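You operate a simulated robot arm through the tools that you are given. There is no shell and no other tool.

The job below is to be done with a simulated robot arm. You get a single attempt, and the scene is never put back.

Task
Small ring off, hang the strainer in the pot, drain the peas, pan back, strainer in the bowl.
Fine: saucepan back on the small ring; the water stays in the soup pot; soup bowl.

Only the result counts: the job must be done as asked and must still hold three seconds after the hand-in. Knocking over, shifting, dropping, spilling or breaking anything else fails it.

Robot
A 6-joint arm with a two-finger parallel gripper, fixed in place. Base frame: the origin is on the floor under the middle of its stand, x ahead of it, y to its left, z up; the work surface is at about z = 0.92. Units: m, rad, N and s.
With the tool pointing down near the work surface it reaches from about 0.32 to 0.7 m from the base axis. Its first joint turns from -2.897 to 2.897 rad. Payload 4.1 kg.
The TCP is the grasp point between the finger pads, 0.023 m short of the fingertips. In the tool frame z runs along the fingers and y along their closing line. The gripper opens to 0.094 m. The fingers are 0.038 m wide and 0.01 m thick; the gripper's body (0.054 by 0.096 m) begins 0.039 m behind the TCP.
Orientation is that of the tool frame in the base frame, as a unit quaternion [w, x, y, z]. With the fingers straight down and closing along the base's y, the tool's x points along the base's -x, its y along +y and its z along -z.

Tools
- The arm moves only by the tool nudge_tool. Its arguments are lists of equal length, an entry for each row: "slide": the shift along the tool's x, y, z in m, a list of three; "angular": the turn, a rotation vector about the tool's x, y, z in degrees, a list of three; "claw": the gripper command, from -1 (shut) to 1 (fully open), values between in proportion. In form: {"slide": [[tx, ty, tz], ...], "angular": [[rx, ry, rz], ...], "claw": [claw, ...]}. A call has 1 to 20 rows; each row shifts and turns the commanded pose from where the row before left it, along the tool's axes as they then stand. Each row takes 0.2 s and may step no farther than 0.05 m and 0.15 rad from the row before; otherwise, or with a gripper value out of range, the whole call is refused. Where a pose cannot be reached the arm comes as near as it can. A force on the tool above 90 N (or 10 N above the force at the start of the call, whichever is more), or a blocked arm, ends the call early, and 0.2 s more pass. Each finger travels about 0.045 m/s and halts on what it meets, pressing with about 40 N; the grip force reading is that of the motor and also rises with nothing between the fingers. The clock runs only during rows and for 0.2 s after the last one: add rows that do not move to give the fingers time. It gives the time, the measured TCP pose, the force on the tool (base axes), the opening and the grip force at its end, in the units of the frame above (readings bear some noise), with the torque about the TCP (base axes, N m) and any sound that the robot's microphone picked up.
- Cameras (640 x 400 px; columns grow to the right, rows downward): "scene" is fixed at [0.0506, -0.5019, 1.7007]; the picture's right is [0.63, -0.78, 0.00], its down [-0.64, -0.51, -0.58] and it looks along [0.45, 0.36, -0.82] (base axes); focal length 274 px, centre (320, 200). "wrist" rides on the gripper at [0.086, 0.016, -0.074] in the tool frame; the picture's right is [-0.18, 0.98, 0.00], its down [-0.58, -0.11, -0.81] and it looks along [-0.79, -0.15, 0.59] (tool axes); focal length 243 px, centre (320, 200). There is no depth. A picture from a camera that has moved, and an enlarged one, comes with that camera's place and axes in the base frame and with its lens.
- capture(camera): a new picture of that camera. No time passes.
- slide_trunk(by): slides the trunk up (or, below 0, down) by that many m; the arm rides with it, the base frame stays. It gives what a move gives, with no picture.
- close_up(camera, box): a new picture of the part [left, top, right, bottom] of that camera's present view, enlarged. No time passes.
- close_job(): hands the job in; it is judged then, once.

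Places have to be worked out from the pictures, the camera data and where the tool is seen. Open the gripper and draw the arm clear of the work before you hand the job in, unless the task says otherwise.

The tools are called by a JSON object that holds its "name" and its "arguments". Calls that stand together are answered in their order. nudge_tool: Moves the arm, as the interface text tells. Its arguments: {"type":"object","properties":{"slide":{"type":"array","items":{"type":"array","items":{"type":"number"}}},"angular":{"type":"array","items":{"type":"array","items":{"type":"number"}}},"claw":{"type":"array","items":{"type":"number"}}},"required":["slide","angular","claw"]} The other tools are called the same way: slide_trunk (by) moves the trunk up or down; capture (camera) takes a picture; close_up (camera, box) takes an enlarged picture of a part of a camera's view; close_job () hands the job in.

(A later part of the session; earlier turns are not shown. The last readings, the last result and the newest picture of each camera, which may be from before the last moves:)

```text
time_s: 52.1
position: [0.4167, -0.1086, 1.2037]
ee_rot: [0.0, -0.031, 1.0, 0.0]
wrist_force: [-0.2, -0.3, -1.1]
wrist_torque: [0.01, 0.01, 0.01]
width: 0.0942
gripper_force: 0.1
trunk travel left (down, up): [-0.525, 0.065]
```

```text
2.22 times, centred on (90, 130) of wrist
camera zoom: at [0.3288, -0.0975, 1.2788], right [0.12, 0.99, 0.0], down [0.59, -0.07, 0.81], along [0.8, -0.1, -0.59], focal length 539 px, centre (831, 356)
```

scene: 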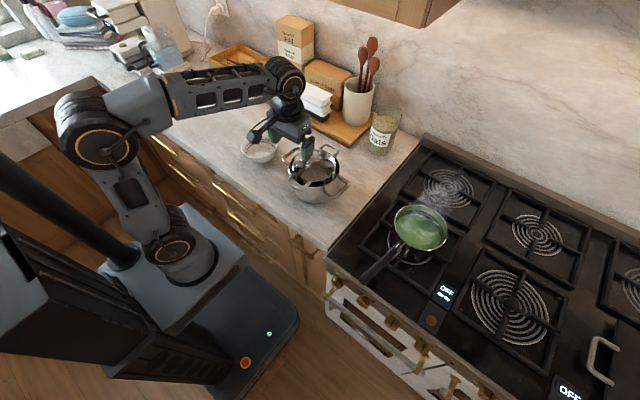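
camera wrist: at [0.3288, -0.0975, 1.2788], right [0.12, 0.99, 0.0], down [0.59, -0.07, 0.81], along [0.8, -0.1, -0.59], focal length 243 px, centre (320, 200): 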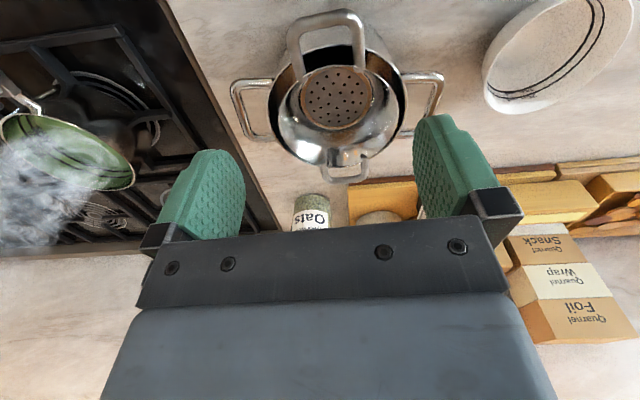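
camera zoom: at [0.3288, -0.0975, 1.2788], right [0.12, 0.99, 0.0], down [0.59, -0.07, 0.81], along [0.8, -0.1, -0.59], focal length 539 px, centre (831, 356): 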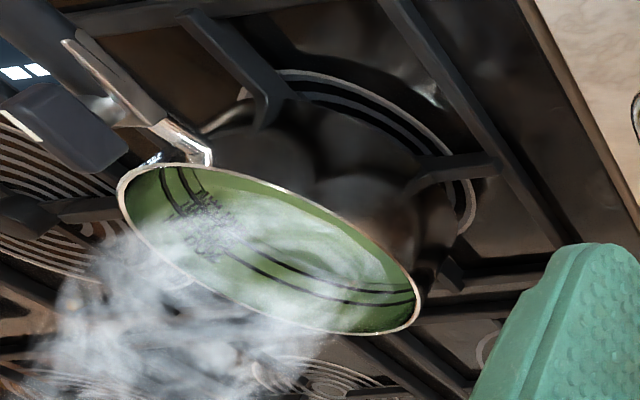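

The strainer hangs centred with both handles on the rim. Next is the saucepan: I move the open gripper above its handle to see how it lies and where the tab above its root is.

{"name": "nudge_tool", "arguments": {"slide": [[0.0134, -0.0406, -0.002], [0.0134, -0.0406, -0.002], [0.0134, -0.0406, -0.002], [0.0134, -0.0406, -0.002], [0.0134, -0.0406, -0.002], [0.0134, -0.0406, -0.002], [0.0134, -0.0406, -0.002], [0.0134, -0.0406, -0.002], [0, 0, 0], [0, 0, 0], [0, 0, 0]], "angular": [[0, 0, 0], [0, 0, 0], [0, 0, 0], [0, 0, 0], [0, 0, 0], [0, 0, 0], [0, 0, 0], [0, 0, 0], [0, 0, 5.3], [0, 0, 5.3], [0, 0, 0]], "claw": [1, 1, 1, 1, 1, 1, 1, 1, 1, 1, 1]}}

{"name": "capture", "arguments": {"camera": "wrist"}}

{"name": "capture", "arguments": {"camera": "scene"}}

```text
time_s: 54.5
position: [0.3311, -0.4361, 1.2208]
ee_rot: [-0.001, 0.062, 0.998, 0.0]
wrist_force: [-0.5, 0.2, 0.4]
wrist_torque: [0.01, -0.01, 0.0]
width: 0.094
gripper_force: 0.2
trunk travel left (down, up): [-0.525, 0.065]
```

```text
taken
camera wrist: at [0.2461, -0.4095, 1.2964], right [0.31, 0.95, 0.0], down [0.56, -0.18, 0.81], along [0.77, -0.25, -0.59], focal length 243 px, centre (320, 200)
```

wrist: 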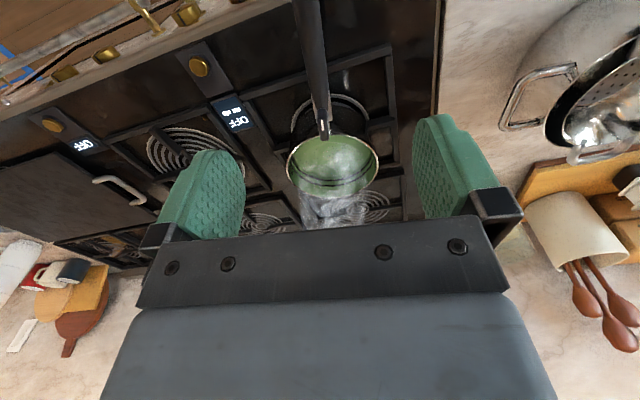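

```text
taken
```

scene: 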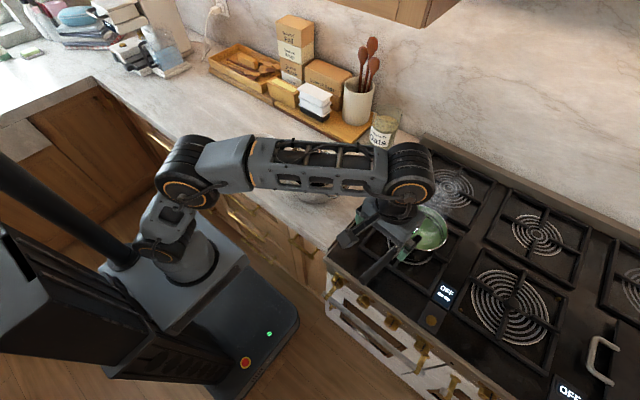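

{"name": "close_up", "arguments": {"camera": "wrist", "box": [260, 0, 400, 220]}}

{"name": "close_up", "arguments": {"camera": "wrist", "box": [280, 60, 400, 200]}}

```text
1.82 times, centred on (330, 110) of wrist
camera zoom: at [0.2461, -0.4095, 1.2964], right [0.31, 0.95, 0.0], down [0.56, -0.18, 0.81], along [0.77, -0.25, -0.59], focal length 441 px, centre (302, 364)
```

zoom: 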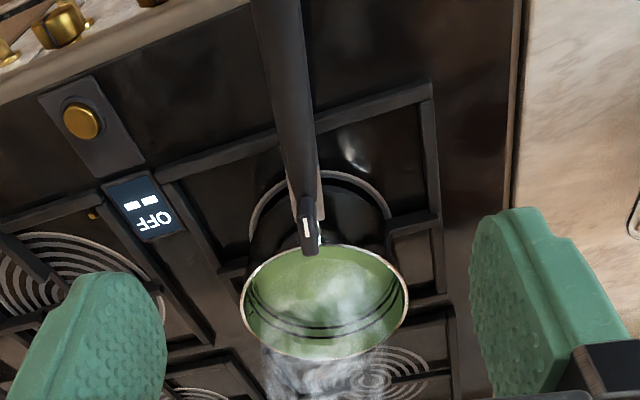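

```text
2.86 times, centred on (340, 130) of wrist
camera zoom: at [0.2461, -0.4095, 1.2964], right [0.31, 0.95, 0.0], down [0.56, -0.18, 0.81], along [0.77, -0.25, -0.59], focal length 693 px, centre (263, 400)
```

zoom: 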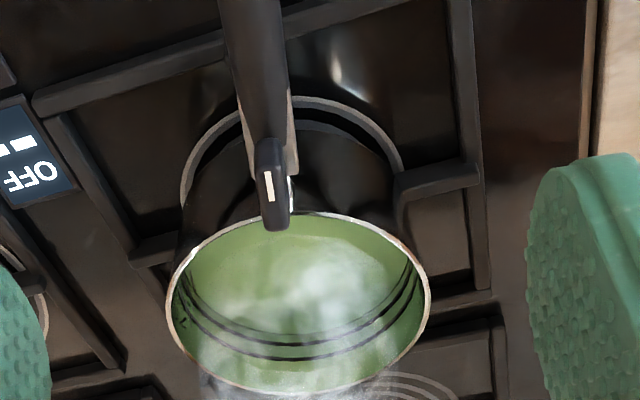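

The handle runs at about −10° in plan, centre line through (0.376, −0.454); the tab overhangs its root from x ≈ 0.40 to 0.44 at z ≈ 1.05–1.065, so I will grip just behind it at x ≈ 0.378. I align and descend part way.

{"name": "nudge_tool", "arguments": {"slide": [[-0.0243, -0.006, 0], [-0.0244, -0.006, 0], [0, 0, 0.04], [0, 0, 0.04], [0, 0, 0.03], [0, 0, 0]], "angular": [[0, 0, 0], [0, 0, 0], [0, 0, 3], [0, 0, 0], [0, 0, 0], [0, 0, 0]], "claw": [1, 1, 1, 1, 1, 1]}}

{"name": "capture", "arguments": {"camera": "wrist"}}

{"name": "close_up", "arguments": {"camera": "scene", "box": [330, 190, 460, 290]}}

```text
time_s: 55.9
position: [0.3758, -0.4574, 1.1105]
ee_rot: [0.0, 0.088, 0.996, 0.001]
wrist_force: [-0.2, 0.0, -0.3]
wrist_torque: [-0.01, 0.0, 0.02]
width: 0.0939
gripper_force: 0.1
trunk travel left (down, up): [-0.525, 0.065]
```

```text
taken
camera wrist: at [0.2932, -0.4252, 1.1834], right [0.35, 0.94, 0.0], down [0.55, -0.21, 0.81], along [0.75, -0.29, -0.59], focal length 243 px, centre (320, 200)
```

wrist: 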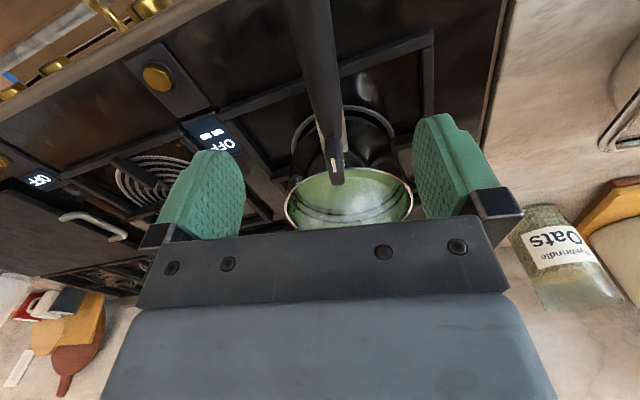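

```text
4.00 times, centred on (395, 240) of scene
camera zoom: at [0.0506, -0.5019, 1.7007], right [0.63, -0.78, 0.0], down [-0.64, -0.51, -0.58], along [0.45, 0.36, -0.82], focal length 1096 px, centre (20, 40)
```

zoom: 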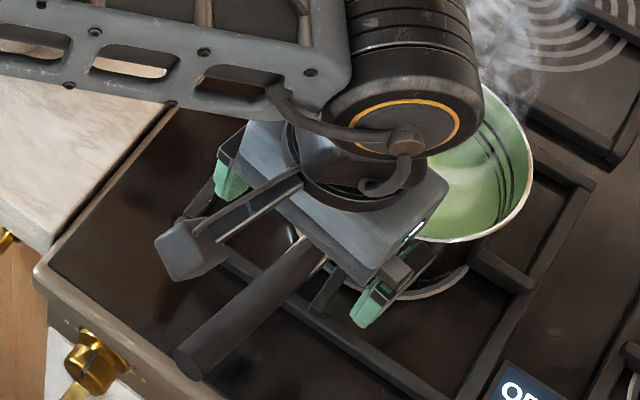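

{"name": "close_up", "arguments": {"camera": "wrist", "box": [250, 40, 410, 200]}}

```text
2.50 times, centred on (330, 120) of wrist
camera zoom: at [0.2932, -0.4252, 1.1834], right [0.35, 0.94, 0.0], down [0.55, -0.21, 0.81], along [0.75, -0.29, -0.59], focal length 606 px, centre (295, 400)
```

zoom: 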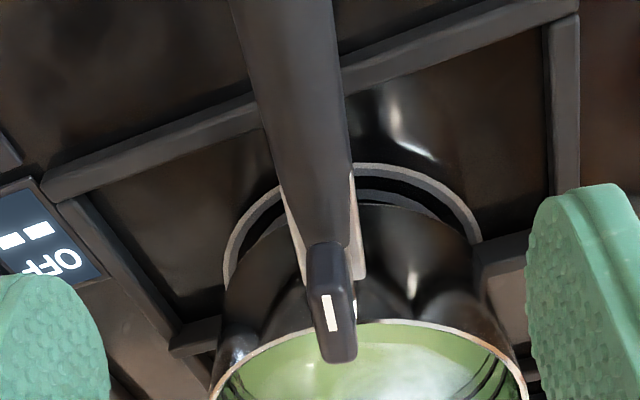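

The handle centre is about 5 mm to the tool's +y side, and I place its axis near z ≈ 1.025 at x ≈ 0.372. I correct sideways, back off a few mm from the tab, and lower the open fingers around the handle.

{"name": "nudge_tool", "arguments": {"slide": [[0.0047, 0.0049, 0], [0, 0, 0.03], [0, 0, 0.03], [0, 0, 0.0205], [0, 0, 0]], "angular": [[0, 0, 0], [0, 0, 0], [0, 0, 0], [0, 0, 0], [0, 0, 0]], "claw": [1, 1, 1, 1, 1]}}

{"name": "capture", "arguments": {"camera": "wrist"}}

{"name": "close_up", "arguments": {"camera": "scene", "box": [330, 190, 460, 290]}}

```text
time_s: 57.1
position: [0.3689, -0.4471, 1.0309]
ee_rot: [0.0, 0.088, 0.996, 0.0]
wrist_force: [0.2, -1.1, -0.4]
wrist_torque: [-0.03, 0.0, 0.03]
width: 0.094
gripper_force: 0.1
trunk travel left (down, up): [-0.525, 0.065]
```

```text
taken
camera wrist: at [0.2867, -0.4165, 1.1041], right [0.35, 0.94, 0.0], down [0.55, -0.21, 0.81], along [0.75, -0.29, -0.59], focal length 243 px, centre (320, 200)
```

wrist: 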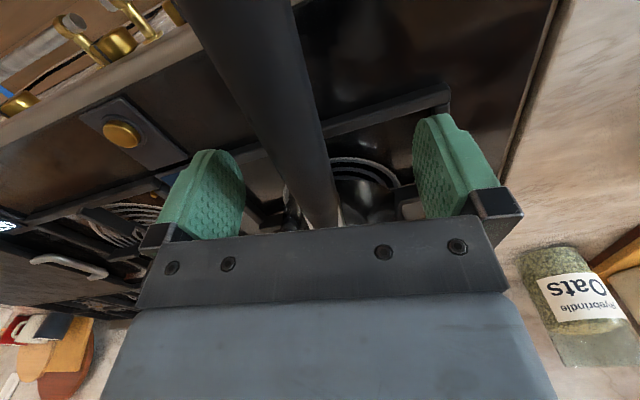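

```text
4.00 times, centred on (395, 240) of scene
camera zoom: at [0.0506, -0.5019, 1.7007], right [0.63, -0.78, 0.0], down [-0.64, -0.51, -0.58], along [0.45, 0.36, -0.82], focal length 1096 px, centre (20, 40)
```

zoom: 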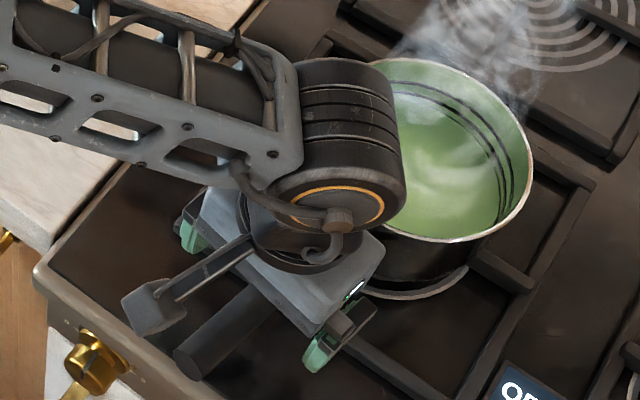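

The handle lies between the pads, parallel to them and about 3 mm off centre. I centre and close on it.

{"name": "nudge_tool", "arguments": {"slide": [[0, -0.003, 0], [0, 0, 0], [0, 0, 0], [0, 0, 0], [0, 0, 0], [0, 0, 0], [0, 0, 0]], "angular": [[0, 0, 0], [0, 0, 0], [0, 0, 0], [0, 0, 0], [0, 0, 0], [0, 0, 0], [0, 0, 0]], "claw": [1, -1, -1, -1, -1, -1, -1]}}

{"name": "capture", "arguments": {"camera": "wrist"}}

{"name": "close_up", "arguments": {"camera": "scene", "box": [330, 190, 460, 290]}}

```text
time_s: 58.7
position: [0.3694, -0.4508, 1.0291]
ee_rot: [0.0, 0.089, 0.996, -0.001]
wrist_force: [0.6, -1.4, 0.1]
wrist_torque: [0.0, 0.14, -0.14]
width: 0.0279
gripper_force: 39.9
trunk travel left (down, up): [-0.525, 0.065]
```

```text
taken
camera wrist: at [0.2865, -0.4199, 1.1039], right [0.35, 0.94, 0.0], down [0.55, -0.21, 0.81], along [0.75, -0.29, -0.59], focal length 243 px, centre (320, 200)
```

wrist: 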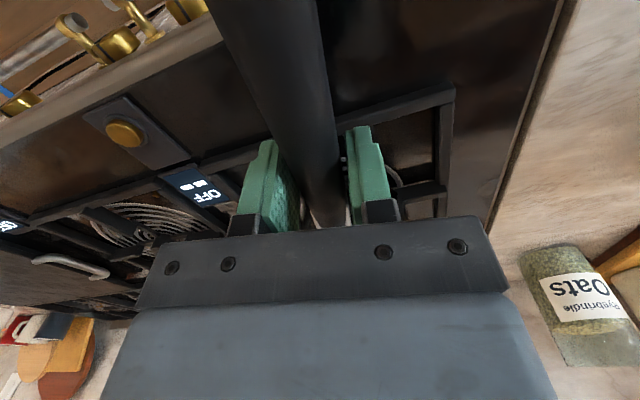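

```text
4.00 times, centred on (395, 240) of scene
camera zoom: at [0.0506, -0.5019, 1.7007], right [0.63, -0.78, 0.0], down [-0.64, -0.51, -0.58], along [0.45, 0.36, -0.82], focal length 1096 px, centre (20, 40)
```

zoom: 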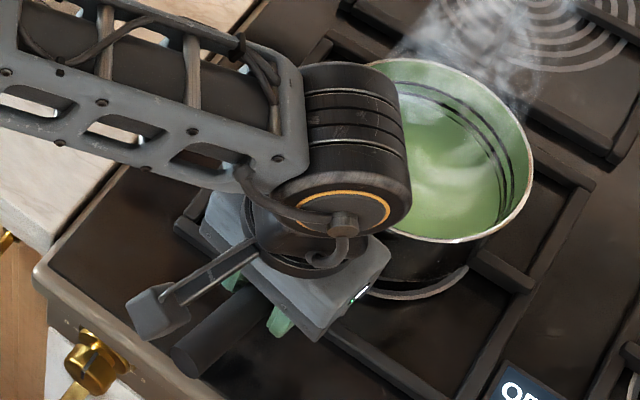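

The grip closed at 27.9 mm on the handle; this pose (0.369, −0.451, 1.029) is also where I must bring it back. I test-lift 6 mm and read the load.

{"name": "nudge_tool", "arguments": {"slide": [[0, 0, -0.003], [0, 0, -0.003], [0, 0, 0], [0, 0, 0]], "angular": [[0, 0, 0], [0, 0, 0], [0, 0, 0], [0, 0, 0]], "claw": [-1, -1, -1, -1]}}

{"name": "close_up", "arguments": {"camera": "scene", "box": [330, 190, 460, 290]}}

{"name": "capture", "arguments": {"camera": "wrist"}}

```text
time_s: 59.7
position: [0.3701, -0.452, 1.0357]
ee_rot: [-0.001, 0.088, 0.996, 0.0]
wrist_force: [0.0, -0.3, -9.7]
wrist_torque: [0.19, 1.2, -0.03]
width: 0.0276
gripper_force: 39.9
trunk travel left (down, up): [-0.525, 0.065]
```

```text
4.00 times, centred on (395, 240) of scene
camera zoom: at [0.0506, -0.5019, 1.7007], right [0.63, -0.78, 0.0], down [-0.64, -0.51, -0.58], along [0.45, 0.36, -0.82], focal length 1096 px, centre (20, 40)
```

zoom: 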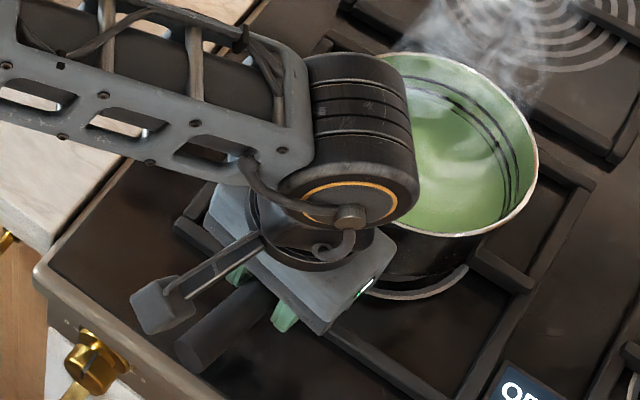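

```text
taken
camera wrist: at [0.2885, -0.4205, 1.1108], right [0.35, 0.94, 0.0], down [0.55, -0.21, 0.81], along [0.75, -0.28, -0.59], focal length 243 px, centre (320, 200)
```

wrist: 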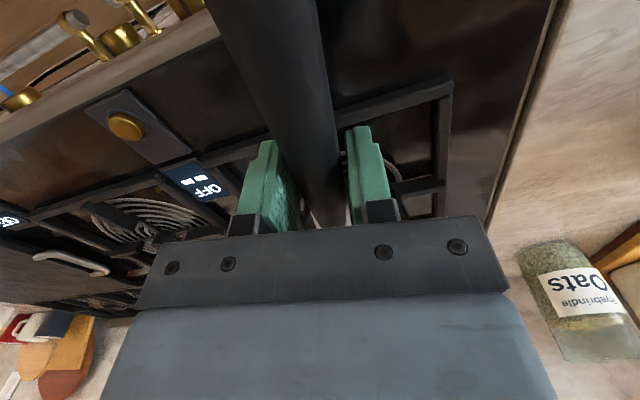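

Load is 9.7 N with 1.2 N·m pitching; it seems to be coming up with the tool. I raise another 2 cm slowly to see whether it stays level.

{"name": "nudge_tool", "arguments": {"slide": [[0, 0, -0.005], [0, 0, -0.005], [0, 0, -0.005], [0, 0, -0.005], [0, 0, 0], [0, 0, 0]], "angular": [[0, 0, 0], [0, 0, 0], [0, 0, 0], [0, 0, 0], [0, 0, 0], [0, 0, 0]], "claw": [-1, -1, -1, -1, -1, -1]}}

{"name": "close_up", "arguments": {"camera": "scene", "box": [330, 190, 460, 290]}}

{"name": "capture", "arguments": {"camera": "wrist"}}

```text
time_s: 61.1
position: [0.3718, -0.4526, 1.0568]
ee_rot: [0.0, 0.088, 0.996, 0.0]
wrist_force: [-0.5, 0.4, -9.7]
wrist_torque: [0.25, 1.15, 0.0]
width: 0.0275
gripper_force: 40.0
trunk travel left (down, up): [-0.525, 0.065]
```

```text
4.00 times, centred on (395, 240) of scene
camera zoom: at [0.0506, -0.5019, 1.7007], right [0.63, -0.78, 0.0], down [-0.64, -0.51, -0.58], along [0.45, 0.36, -0.82], focal length 1096 px, centre (20, 40)
```

zoom: 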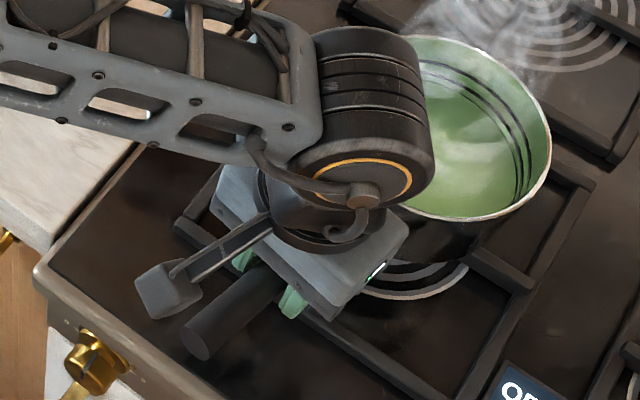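

```text
taken
camera wrist: at [0.2897, -0.4208, 1.1321], right [0.35, 0.94, 0.0], down [0.55, -0.21, 0.81], along [0.75, -0.29, -0.59], focal length 243 px, centre (320, 200)
```

wrist: 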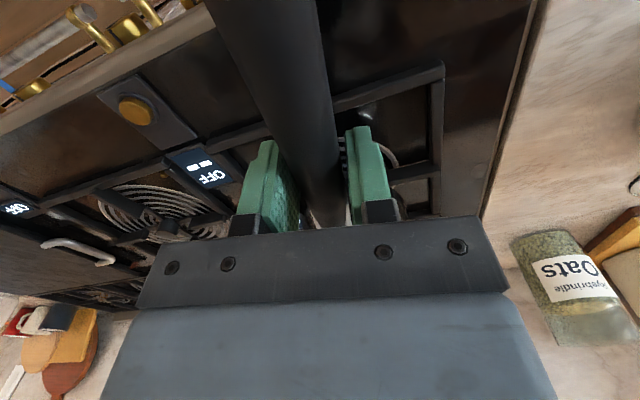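

The pan holds steady: 9.7 N, 1.15 N·m, no slip. I raise it smoothly to carrying height and swing the handle square to x.

{"name": "nudge_tool", "arguments": {"slide": [[0, 0, -0.008], [0, 0, -0.015], [0, 0, -0.02], [0, 0, -0.02], [0, 0, -0.02], [0, 0, -0.02], [0, 0, -0.012], [0, 0, -0.006], [0, 0, 0], [0, 0, 0], [0, 0, 0], [0, 0, 0], [0, 0, 0]], "angular": [[0, 0, 0], [0, 0, 0], [0, 0, 0], [0, 0, 0], [0, 0, 0], [0, 0, 0], [0, 0, 0], [0, 0, 0], [0, 0, -2.0], [0, 0, -3.1], [0, 0, -3.1], [0, 0, -2.0], [0, 0, 0]], "claw": [-1, -1, -1, -1, -1, -1, -1, -1, -1, -1, -1, -1, -1]}}

{"name": "capture", "arguments": {"camera": "scene"}}

{"name": "capture", "arguments": {"camera": "wrist"}}

```text
time_s: 63.9
position: [0.3714, -0.4518, 1.1772]
ee_rot: [0.0, 0.0, 1.0, 0.0]
wrist_force: [-0.8, -0.3, -9.6]
wrist_torque: [0.0, 1.23, 0.03]
width: 0.0279
gripper_force: 40.3
trunk travel left (down, up): [-0.525, 0.065]
```

```text
taken
```

scene: 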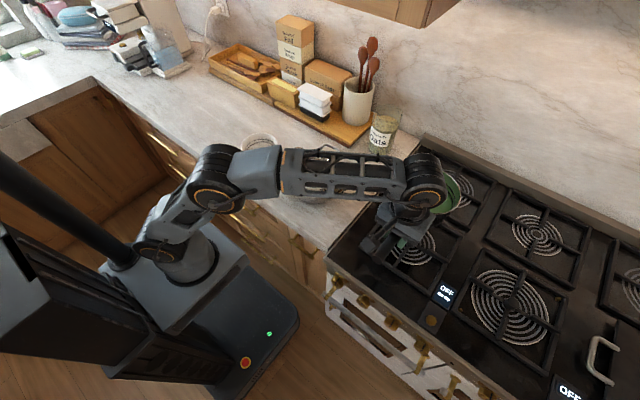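

```text
taken
camera wrist: at [0.2848, -0.4357, 1.2516], right [0.18, 0.98, 0.0], down [0.58, -0.11, 0.81], along [0.79, -0.15, -0.59], focal length 243 px, centre (320, 200)
```

wrist: 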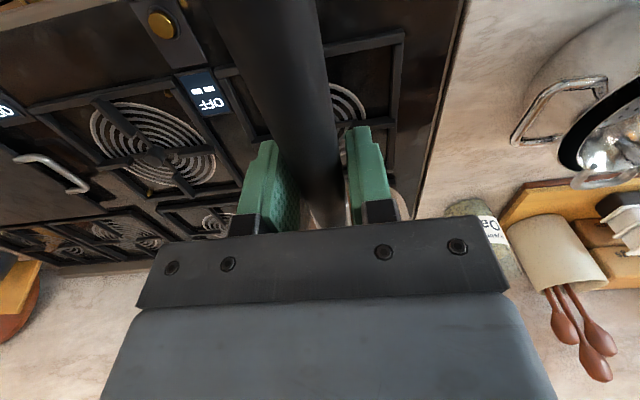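

The pan is up and level at z ≈ 1.177 with the handle square to x. I carry it slowly toward the pot, stopping with its lip above the strainer's near side.

{"name": "nudge_tool", "arguments": {"slide": [[0.001, 0.008, 0], [0.002, 0.016, 0], [0.0026, 0.023, 0], [0.0026, 0.023, 0], [0.0026, 0.023, 0], [0.0026, 0.023, 0], [0.0026, 0.023, 0], [0.0026, 0.023, 0], [0.0026, 0.023, 0], [0.0026, 0.023, 0], [0.0026, 0.02, 0], [0.0016, 0.012, 0], [0.0012, 0.008, 0], [0, 0, 0]], "angular": [[0, 0, 0], [0, 0, 0], [0, 0, 0], [0, 0, 0], [0, 0, 0], [0, 0, 0], [0, 0, 0], [0, 0, 0], [0, 0, 0], [0, 0, 0], [0, 0, 0], [0, 0, 0], [0, 0, 0], [0, 0, 0]], "claw": [-1, -1, -1, -1, -1, -1, -1, -1, -1, -1, -1, -1, -1, -1]}}

{"name": "capture", "arguments": {"camera": "scene"}}

{"name": "capture", "arguments": {"camera": "wrist"}}

```text
time_s: 66.9
position: [0.341, -0.2043, 1.1789]
ee_rot: [0.0, 0.0, 1.0, 0.0]
wrist_force: [1.1, 1.1, -9.6]
wrist_torque: [0.02, 1.2, 0.02]
width: 0.0277
gripper_force: 40.1
trunk travel left (down, up): [-0.525, 0.065]
```

```text
taken
```

scene: 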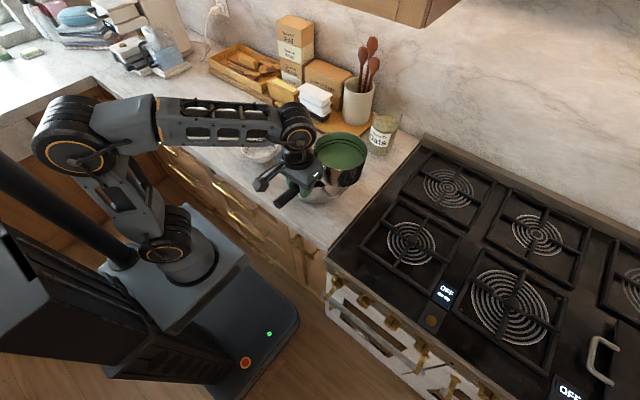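

```text
taken
camera wrist: at [0.2548, -0.1877, 1.2531], right [0.18, 0.98, 0.0], down [0.58, -0.11, 0.81], along [0.79, -0.15, -0.59], focal length 243 px, centre (320, 200)
```

wrist: 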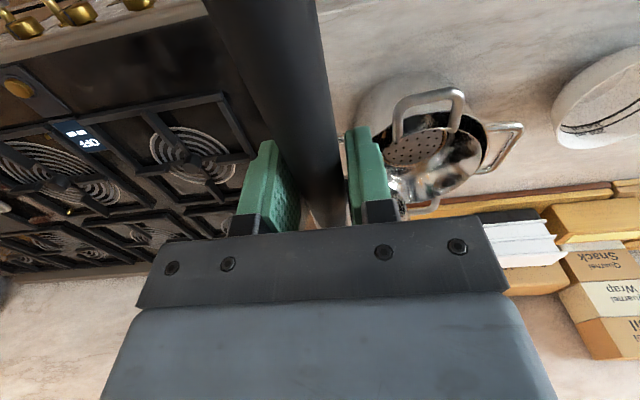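

{"name": "close_up", "arguments": {"camera": "scene", "box": [270, 110, 390, 220]}}

```text
3.64 times, centred on (330, 165) of scene
camera zoom: at [0.0506, -0.5019, 1.7007], right [0.63, -0.78, 0.0], down [-0.64, -0.51, -0.58], along [0.45, 0.36, -0.82], focal length 996 px, centre (284, 327)
```

zoom: 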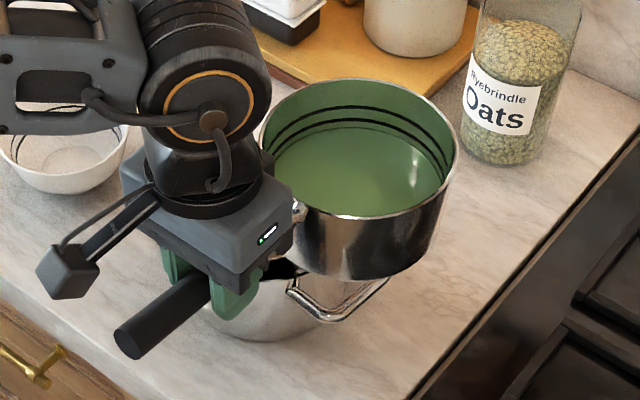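

The pan's rim centre is at about (0.522, −0.200, 1.150), squarely beside the strainer with its lip over the strainer's near part, water at about 60% height. I raise 1 cm and start tilting toward +y, keeping the lip over the same spot.

{"name": "nudge_tool", "arguments": {"slide": [[0, 0, -0.01], [0, 0.00283, -0.00036], [0, 0.00343, -0.00047], [0, 0.004, -0.00068], [0, 0.00453, -0.00098], [0, 0, 0]], "angular": [[0, 0, 0], [5, 0, 0], [5, 0, 0], [5, 0, 0], [5, 0, 0], [0, 0, 0]], "claw": [-1, -1, -1, -1, -1, -1]}}

{"name": "capture", "arguments": {"camera": "wrist"}}

{"name": "close_up", "arguments": {"camera": "scene", "box": [270, 110, 390, 220]}}

```text
time_s: 68.3
position: [0.3427, -0.1871, 1.1888]
ee_rot: [0.0, 0.0, 0.985, -0.173]
wrist_force: [0.0, -0.6, -9.6]
wrist_torque: [0.17, 1.16, 0.01]
width: 0.0278
gripper_force: 39.3
trunk travel left (down, up): [-0.525, 0.065]
```

```text
taken
camera wrist: at [0.2565, -0.1466, 1.2537], right [0.18, 0.92, -0.34], down [0.58, 0.17, 0.79], along [0.79, -0.34, -0.51], focal length 243 px, centre (320, 200)
```

wrist: 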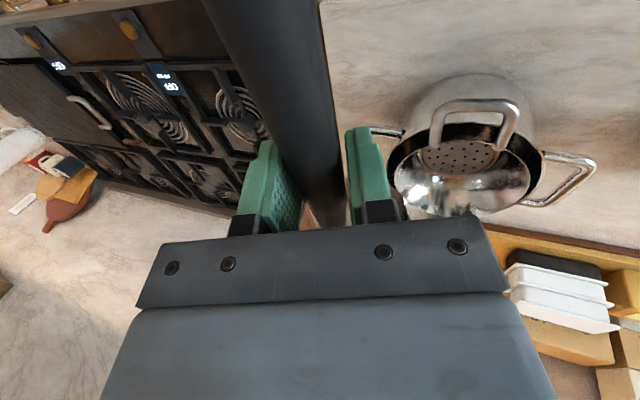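

```text
3.64 times, centred on (330, 165) of scene
camera zoom: at [0.0506, -0.5019, 1.7007], right [0.63, -0.78, 0.0], down [-0.64, -0.51, -0.58], along [0.45, 0.36, -0.82], focal length 996 px, centre (284, 327)
```

zoom: 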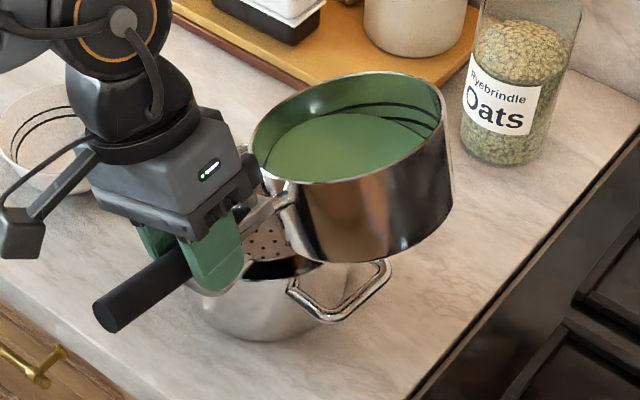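

The tilt is 20° and nothing has spilled; the water surface is closing on the +y lip, which sits at y ≈ −0.118. I continue to 30°.

{"name": "nudge_tool", "arguments": {"slide": [[0, 0.005, -0.00137], [0, 0.00539, -0.00184], [0, 0, 0]], "angular": [[5, 0, 0], [5, 0, 0], [0, 0, 0]], "claw": [-1, -1, -1]}}

{"name": "close_up", "arguments": {"camera": "scene", "box": [270, 110, 390, 220]}}

{"name": "close_up", "arguments": {"camera": "wrist", "box": [300, 40, 620, 240]}}

```text
time_s: 69.1
position: [0.3425, -0.1765, 1.1872]
ee_rot: [0.0, -0.002, 0.966, -0.259]
wrist_force: [-0.6, 0.1, -9.9]
wrist_torque: [0.24, 1.18, 0.0]
width: 0.0278
gripper_force: 39.7
trunk travel left (down, up): [-0.525, 0.065]
```

```text
3.64 times, centred on (330, 165) of scene
camera zoom: at [0.0506, -0.5019, 1.7007], right [0.63, -0.78, 0.0], down [-0.64, -0.51, -0.58], along [0.45, 0.36, -0.82], focal length 996 px, centre (284, 327)
```

zoom: 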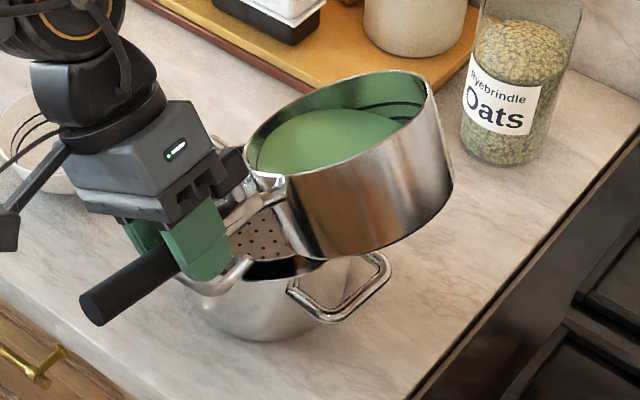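

```text
2.00 times, centred on (460, 140) of wrist
camera zoom: at [0.2556, -0.1256, 1.2442], right [0.18, 0.85, -0.49], down [0.58, 0.31, 0.75], along [0.79, -0.42, -0.44], focal length 485 px, centre (40, 320)
```

zoom: 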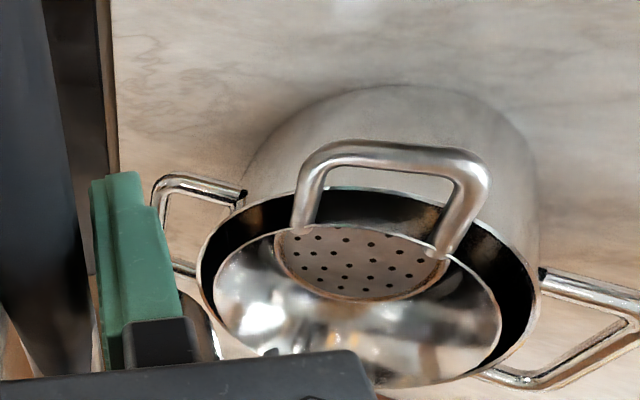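

At 30° still no pour (9.9 N). I go on to 40° and pause to watch.

{"name": "nudge_tool", "arguments": {"slide": [[0, 0.00569, -0.00237], [0, 0.0059, -0.00294], [0, 0, 0]], "angular": [[5, 0, 0], [5, 0, 0], [0, 0, 0]], "claw": [-1, -1, -1]}}

{"name": "close_up", "arguments": {"camera": "scene", "box": [270, 110, 390, 220]}}

{"name": "capture", "arguments": {"camera": "wrist"}}

```text
time_s: 69.9
position: [0.3413, -0.1634, 1.1851]
ee_rot: [0.001, 0.0, 0.94, -0.342]
wrist_force: [0.2, 0.1, -8.9]
wrist_torque: [0.32, 1.19, -0.02]
width: 0.0278
gripper_force: 39.5
trunk travel left (down, up): [-0.525, 0.065]
```

```text
3.64 times, centred on (330, 165) of scene
camera zoom: at [0.0506, -0.5019, 1.7007], right [0.63, -0.78, 0.0], down [-0.64, -0.51, -0.58], along [0.45, 0.36, -0.82], focal length 996 px, centre (284, 327)
```

zoom: 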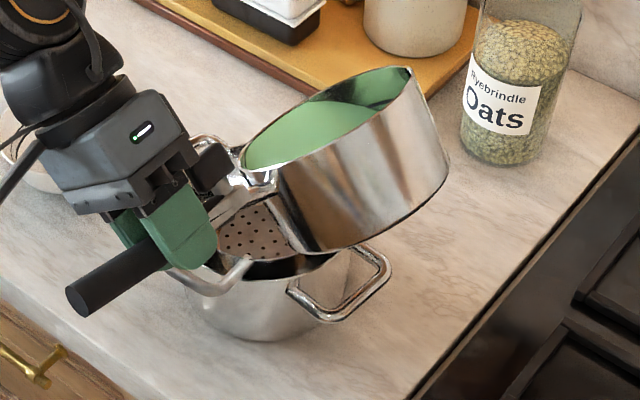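

```text
taken
camera wrist: at [0.2559, -0.1038, 1.232], right [0.18, 0.75, -0.63], down [0.58, 0.44, 0.69], along [0.79, -0.49, -0.36], focal length 243 px, centre (320, 200)
```

wrist: 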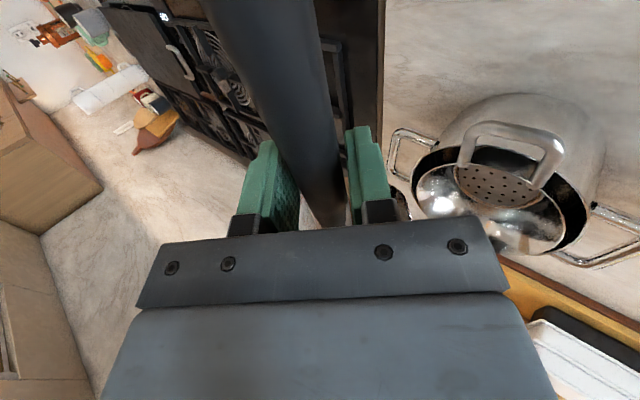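

Lip is over the strainer's perforated base in the picture; weight reads 8.9 N. I continue to 50°.

{"name": "nudge_tool", "arguments": {"slide": [[0, 0.00601, -0.00353], [0, 0, 0], [0, 0.00601, -0.00414], [0, 0, 0]], "angular": [[5, 0, 0], [0, 0, 0], [5, 0, 0], [0, 0, 0]], "claw": [-1, -1, -1, -1]}}

{"name": "close_up", "arguments": {"camera": "scene", "box": [270, 110, 390, 220]}}

{"name": "close_up", "arguments": {"camera": "wrist", "box": [340, 60, 640, 280]}}

```text
time_s: 70.9
position: [0.3431, -0.1496, 1.1811]
ee_rot: [0.0, -0.001, 0.906, -0.423]
wrist_force: [0.4, -0.7, -9.1]
wrist_torque: [0.36, 1.1, -0.01]
width: 0.0278
gripper_force: 39.9
trunk travel left (down, up): [-0.525, 0.065]
```

```text
3.64 times, centred on (330, 165) of scene
camera zoom: at [0.0506, -0.5019, 1.7007], right [0.63, -0.78, 0.0], down [-0.64, -0.51, -0.58], along [0.45, 0.36, -0.82], focal length 996 px, centre (284, 327)
```

zoom: 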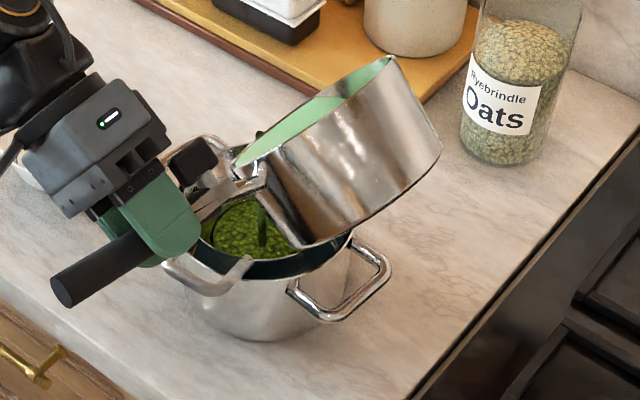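

```text
1.82 times, centred on (490, 170) of wrist
camera zoom: at [0.2559, -0.0827, 1.2181], right [0.18, 0.63, -0.75], down [0.58, 0.55, 0.6], along [0.79, -0.55, -0.27], focal length 441 px, centre (11, 254)
```

zoom: 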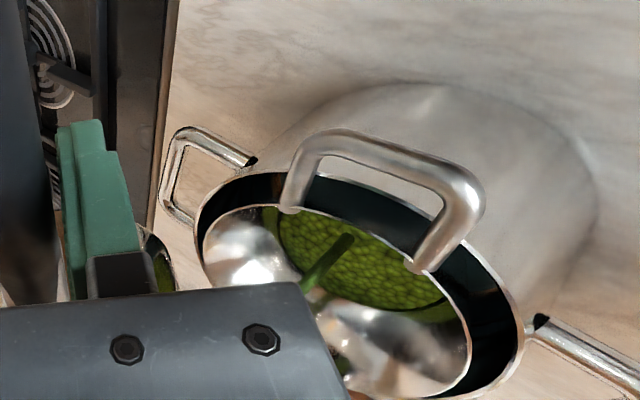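

It is pouring: the stream lands near the middle of the strainer and peas are collecting there. I hold to let it flow.

{"name": "nudge_tool", "arguments": {"slide": [[0, 0, 0], [0, 0, 0], [0, 0, 0], [0, 0, 0], [0, 0, 0]], "angular": [[0, 0, 0], [0, 0, 0], [0, 0, 0], [0, 0, 0], [0, 0, 0]], "claw": [-1, -1, -1, -1, -1]}}

{"name": "close_up", "arguments": {"camera": "scene", "box": [270, 110, 390, 220]}}

{"name": "close_up", "arguments": {"camera": "wrist", "box": [340, 60, 640, 280]}}

```text
time_s: 72.1
position: [0.3427, -0.1499, 1.1826]
ee_rot: [0.0, -0.001, 0.907, -0.422]
wrist_force: [-0.7, -0.7, -8.0]
wrist_torque: [0.34, 1.05, -0.02]
width: 0.0276
gripper_force: 40.2
trunk travel left (down, up): [-0.525, 0.065]
```

```text
3.64 times, centred on (330, 165) of scene
camera zoom: at [0.0506, -0.5019, 1.7007], right [0.63, -0.78, 0.0], down [-0.64, -0.51, -0.58], along [0.45, 0.36, -0.82], focal length 996 px, centre (284, 327)
```

zoom: 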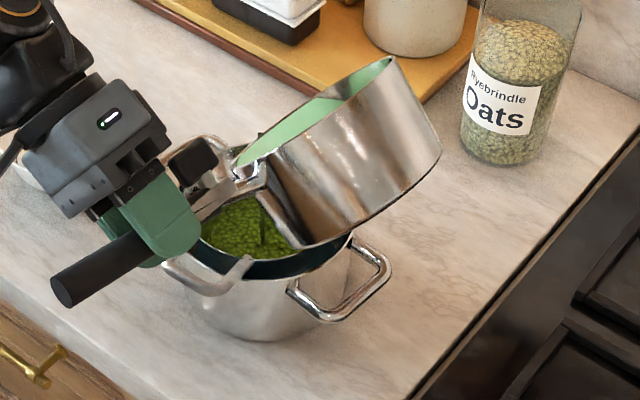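

```text
1.82 times, centred on (490, 170) of wrist
camera zoom: at [0.2559, -0.0828, 1.2182], right [0.18, 0.63, -0.75], down [0.58, 0.55, 0.6], along [0.79, -0.55, -0.27], focal length 441 px, centre (11, 254)
```

zoom: 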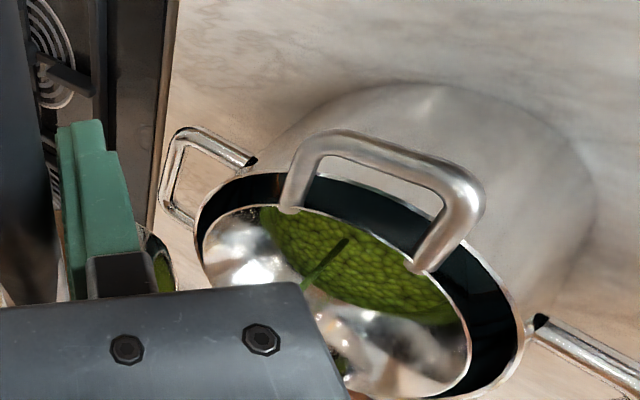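

Weight has dropped to 8.0 N and the peas are building up in the strainer. I keep tilting in slow steps to 65°.

{"name": "nudge_tool", "arguments": {"slide": [[0, 0.0059, -0.00474], [0, 0, 0], [0, 0, 0], [0, 0.00569, -0.00531], [0, 0, 0], [0, 0, 0], [0, 0.00539, -0.00584], [0, 0, 0], [0, 0, 0]], "angular": [[5, 0, 0], [0, 0, 0], [0, 0, 0], [5, 0, 0], [0, 0, 0], [0, 0, 0], [5, 0, 0], [0, 0, 0], [0, 0, 0]], "claw": [-1, -1, -1, -1, -1, -1, -1, -1, -1]}}

{"name": "close_up", "arguments": {"camera": "scene", "box": [270, 110, 390, 220]}}

{"name": "capture", "arguments": {"camera": "wrist"}}

```text
time_s: 74.1
position: [0.3429, -0.1266, 1.1796]
ee_rot: [0.0, 0.0, 0.843, -0.537]
wrist_force: [-0.1, 0.4, -8.3]
wrist_torque: [0.4, 0.93, 0.01]
width: 0.0279
gripper_force: 39.9
trunk travel left (down, up): [-0.525, 0.065]
```

```text
3.64 times, centred on (330, 165) of scene
camera zoom: at [0.0506, -0.5019, 1.7007], right [0.63, -0.78, 0.0], down [-0.64, -0.51, -0.58], along [0.45, 0.36, -0.82], focal length 996 px, centre (284, 327)
```

zoom: 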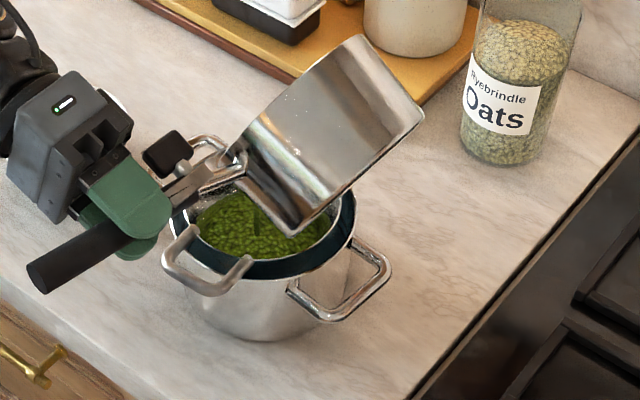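

```text
taken
camera wrist: at [0.2558, -0.053, 1.1955], right [0.18, 0.42, -0.89], down [0.58, 0.69, 0.44], along [0.79, -0.6, -0.12], focal length 243 px, centre (320, 200)
```

wrist: 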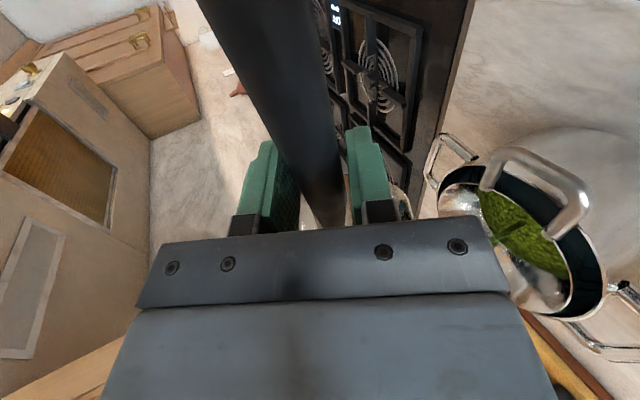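

The stream stays inside the strainer. I continue tilting in steps to 90°, shifting the lip slightly toward the strainer centre.

{"name": "nudge_tool", "arguments": {"slide": [[0, 0.0058, -0.0081], [0, 0, 0], [0, 0, 0], [0, 0.0051, -0.0086], [0, 0, 0], [0, 0, 0], [0, 0.0044, -0.009], [0, 0, 0], [0, 0, 0], [0, 0.0037, -0.0092], [0, 0, 0], [0, 0, 0], [0, 0.0029, -0.0093], [0, 0, 0], [0, 0, 0]], "angular": [[5, 0, 0], [0, 0, 0], [0, 0, 0], [5, 0, 0], [0, 0, 0], [0, 0, 0], [5, 0, 0], [0, 0, 0], [0, 0, 0], [5, 0, 0], [0, 0, 0], [0, 0, 0], [5, 0, 0], [0, 0, 0], [0, 0, 0]], "claw": [-1, -1, -1, -1, -1, -1, -1, -1, -1, -1, -1, -1, -1, -1, -1]}}

{"name": "close_up", "arguments": {"camera": "scene", "box": [270, 110, 390, 220]}}

{"name": "capture", "arguments": {"camera": "scene"}}

{"name": "capture", "arguments": {"camera": "wrist"}}

```text
time_s: 77.3
position: [0.3441, -0.0786, 1.1692]
ee_rot: [0.001, 0.0, 0.707, -0.707]
wrist_force: [0.5, -1.0, -6.5]
wrist_torque: [0.35, 0.74, -0.01]
width: 0.0278
gripper_force: 40.2
trunk travel left (down, up): [-0.525, 0.065]
```

```text
3.64 times, centred on (330, 165) of scene
camera zoom: at [0.0506, -0.5019, 1.7007], right [0.63, -0.78, 0.0], down [-0.64, -0.51, -0.58], along [0.45, 0.36, -0.82], focal length 996 px, centre (284, 327)
```

zoom: 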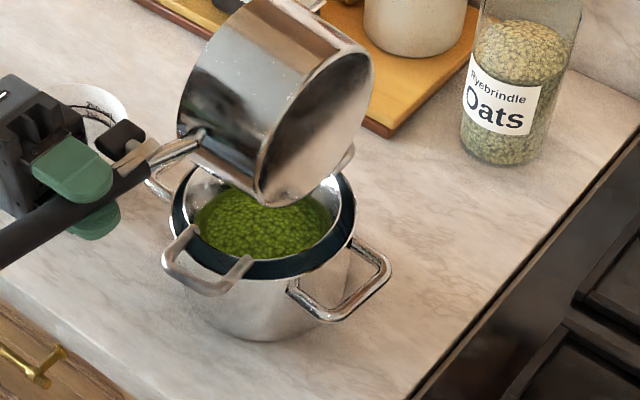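

```text
taken
```

scene: 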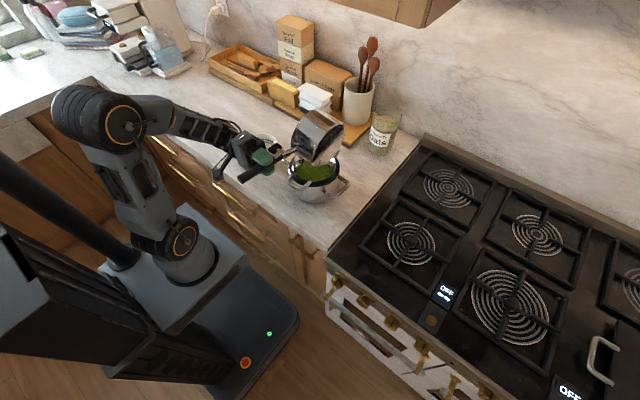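

```text
taken
camera wrist: at [0.2559, -0.0039, 1.1523], right [0.18, 0.0, -0.98], down [0.58, 0.81, 0.11], along [0.79, -0.59, 0.15], focal length 243 px, centre (320, 200)
```

wrist: 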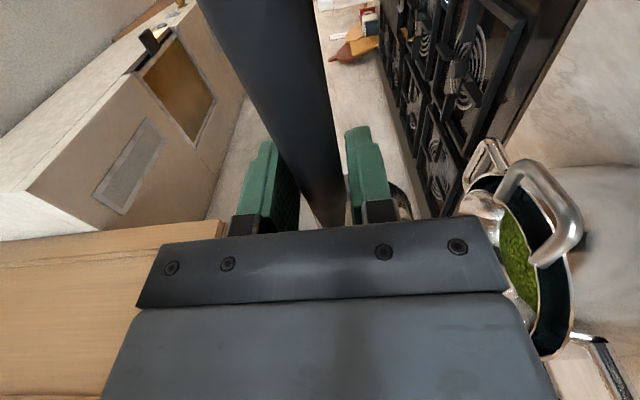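

At 90° the load is down to 6.5 N and all peas seen are in the strainer. I tilt on to 115° to empty the pan fully.

{"name": "nudge_tool", "arguments": {"slide": [[0, 0.0022, -0.0073], [0, 0, 0], [0, 0.0016, -0.0072], [0, 0, 0], [0, 0.0011, -0.007], [0, 0, 0], [0, 0.0005, -0.0067], [0, 0, 0], [0, 0.0001, -0.0063], [0, 0, 0], [0, 0, 0], [0, 0, 0], [0, 0, 0]], "angular": [[5, 0, 0], [0, 0, 0], [5, 0, 0], [0, 0, 0], [5, 0, 0], [0, 0, 0], [5, 0, 0], [0, 0, 0], [5, 0, 0], [0, 0, 0], [0, 0, 0], [0, 0, 0], [0, 0, 0]], "claw": [-1, -1, -1, -1, -1, -1, -1, -1, -1, -1, -1, -1, -1]}}

{"name": "close_up", "arguments": {"camera": "scene", "box": [250, 90, 390, 220]}}

{"name": "capture", "arguments": {"camera": "wrist"}}

```text
time_s: 80.1
position: [0.3466, -0.0697, 1.1526]
ee_rot: [-0.003, 0.003, -0.579, 0.815]
wrist_force: [0.1, 0.5, -6.1]
wrist_torque: [0.32, 0.75, 0.01]
width: 0.0278
gripper_force: 40.0
out of reach, approached as far as the arm can: row 7, 9
trunk travel left (down, up): [-0.525, 0.065]
```

```text
3.08 times, centred on (320, 155) of scene
camera zoom: at [0.0506, -0.5019, 1.7007], right [0.63, -0.78, 0.0], down [-0.64, -0.51, -0.58], along [0.45, 0.36, -0.82], focal length 843 px, centre (320, 338)
```

zoom: 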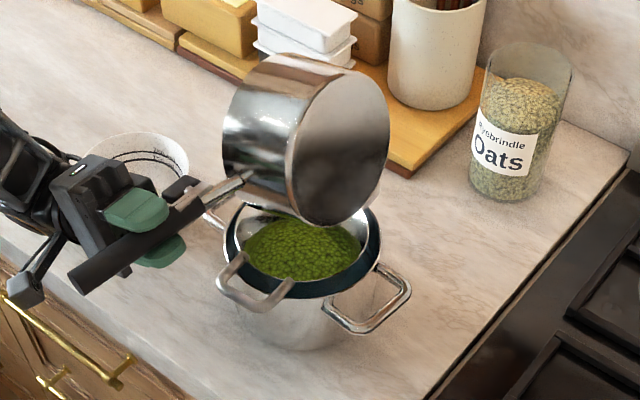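

```text
taken
camera wrist: at [0.2596, -0.0061, 1.1132], right [0.18, -0.32, -0.93], down [0.58, 0.8, -0.17], along [0.8, -0.5, 0.33], focal length 243 px, centre (320, 200)
```

wrist: 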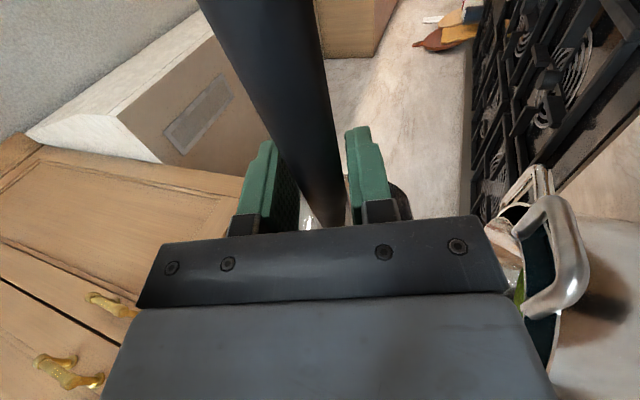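

The arm reached about 109° and the torque no longer changes (0.75 N·m), so the pan is empty. I tilt back along the same path to 50° first.

{"name": "nudge_tool", "arguments": {"slide": [[0, 0, 0], [0, 0, 0], [0, -0.0001, 0.0063], [0, -0.0005, 0.0067], [0, -0.0011, 0.007], [0, -0.0016, 0.0072], [0, -0.0022, 0.0073], [0, -0.0028, 0.0073], [0, -0.0034, 0.0072], [0, -0.004, 0.007], [0, -0.0045, 0.0067], [0, -0.005, 0.0063], [0, -0.0054, 0.0058], [0, -0.0057, 0.0053], [0, -0.0059, 0.0047], [0, 0, 0]], "angular": [[0, 0, 0], [0, 0, 0], [-5, 0, 0], [-5, 0, 0], [-5, 0, 0], [-5, 0, 0], [-5, 0, 0], [-5, 0, 0], [-5, 0, 0], [-5, 0, 0], [-5, 0, 0], [-5, 0, 0], [-5, 0, 0], [-5, 0, 0], [-5, 0, 0], [0, 0, 0]], "claw": [-1, -1, -1, -1, -1, -1, -1, -1, -1, -1, -1, -1, -1, -1, -1, -1]}}

{"name": "close_up", "arguments": {"camera": "scene", "box": [270, 110, 390, 220]}}

```text
time_s: 83.5
position: [0.346, -0.1645, 1.1795]
ee_rot: [0.0, -0.004, 0.926, -0.378]
wrist_force: [0.8, 0.0, -6.8]
wrist_torque: [0.21, 0.75, 0.03]
width: 0.0275
gripper_force: 39.5
trunk travel left (down, up): [-0.525, 0.065]
```

```text
3.64 times, centred on (330, 165) of scene
camera zoom: at [0.0506, -0.5019, 1.7007], right [0.63, -0.78, 0.0], down [-0.64, -0.51, -0.58], along [0.45, 0.36, -0.82], focal length 996 px, centre (284, 327)
```

zoom: 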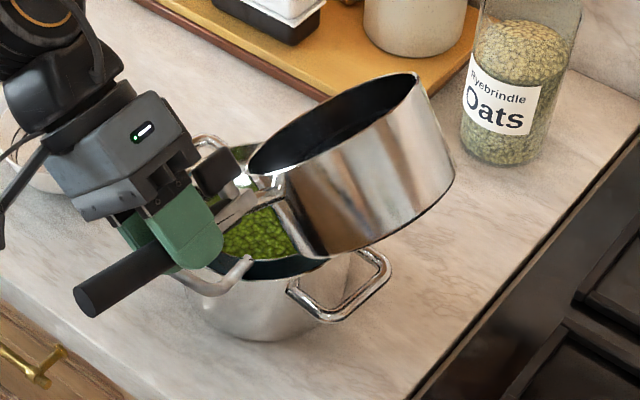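

The pan's inside is dark and empty; the tool is at 44° now. I level it the rest of the way.

{"name": "nudge_tool", "arguments": {"slide": [[0, -0.006, 0.002], [0, -0.006, 0.002], [0, -0.0059, 0.001], [0, -0.0057, 0.001], [0, -0.0054, 0], [0, -0.005, 0], [0, -0.0045, 0], [0, -0.004, 0], [0, -0.0034, 0], [0, 0, 0]], "angular": [[-4.94, 0, 0], [-4.94, 0, 0], [-4.94, 0, 0], [-4.94, 0, 0], [-4.94, 0, 0], [-4.94, 0, 0], [-4.94, 0, 0], [-4.94, 0, 0], [-4.94, 0, 0], [0, 0, 0]], "claw": [-1, -1, -1, -1, -1, -1, -1, -1, -1, -1]}}

{"name": "close_up", "arguments": {"camera": "scene", "box": [270, 110, 390, 220]}}

{"name": "capture", "arguments": {"camera": "wrist"}}

```text
time_s: 85.7
position: [0.3483, -0.2098, 1.1921]
ee_rot: [-0.001, -0.002, 1.0, 0.002]
wrist_force: [-0.6, 0.4, -6.1]
wrist_torque: [-0.02, 0.75, 0.02]
width: 0.0278
gripper_force: 40.4
trunk travel left (down, up): [-0.525, 0.065]
```

```text
3.64 times, centred on (330, 165) of scene
camera zoom: at [0.0506, -0.5019, 1.7007], right [0.63, -0.78, 0.0], down [-0.64, -0.51, -0.58], along [0.45, 0.36, -0.82], focal length 996 px, centre (284, 327)
```

zoom: 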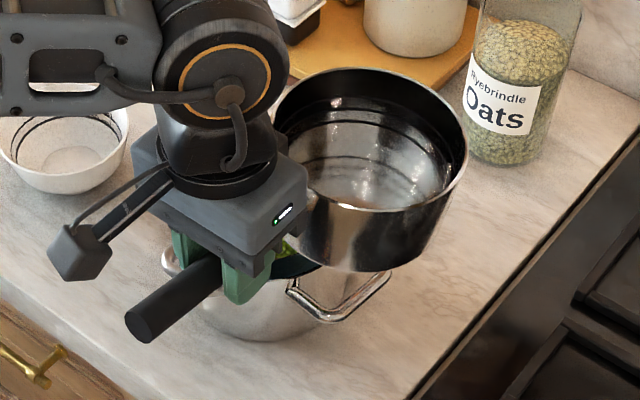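

```text
taken
camera wrist: at [0.2617, -0.1936, 1.2677], right [0.18, 0.98, 0.0], down [0.58, -0.11, 0.8], along [0.79, -0.14, -0.59], focal length 243 px, centre (320, 200)
```

wrist: 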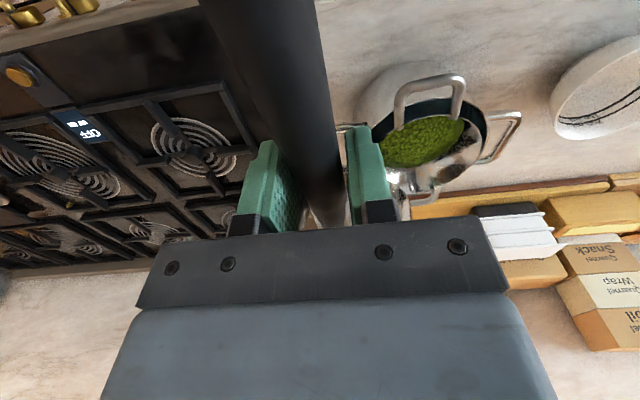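

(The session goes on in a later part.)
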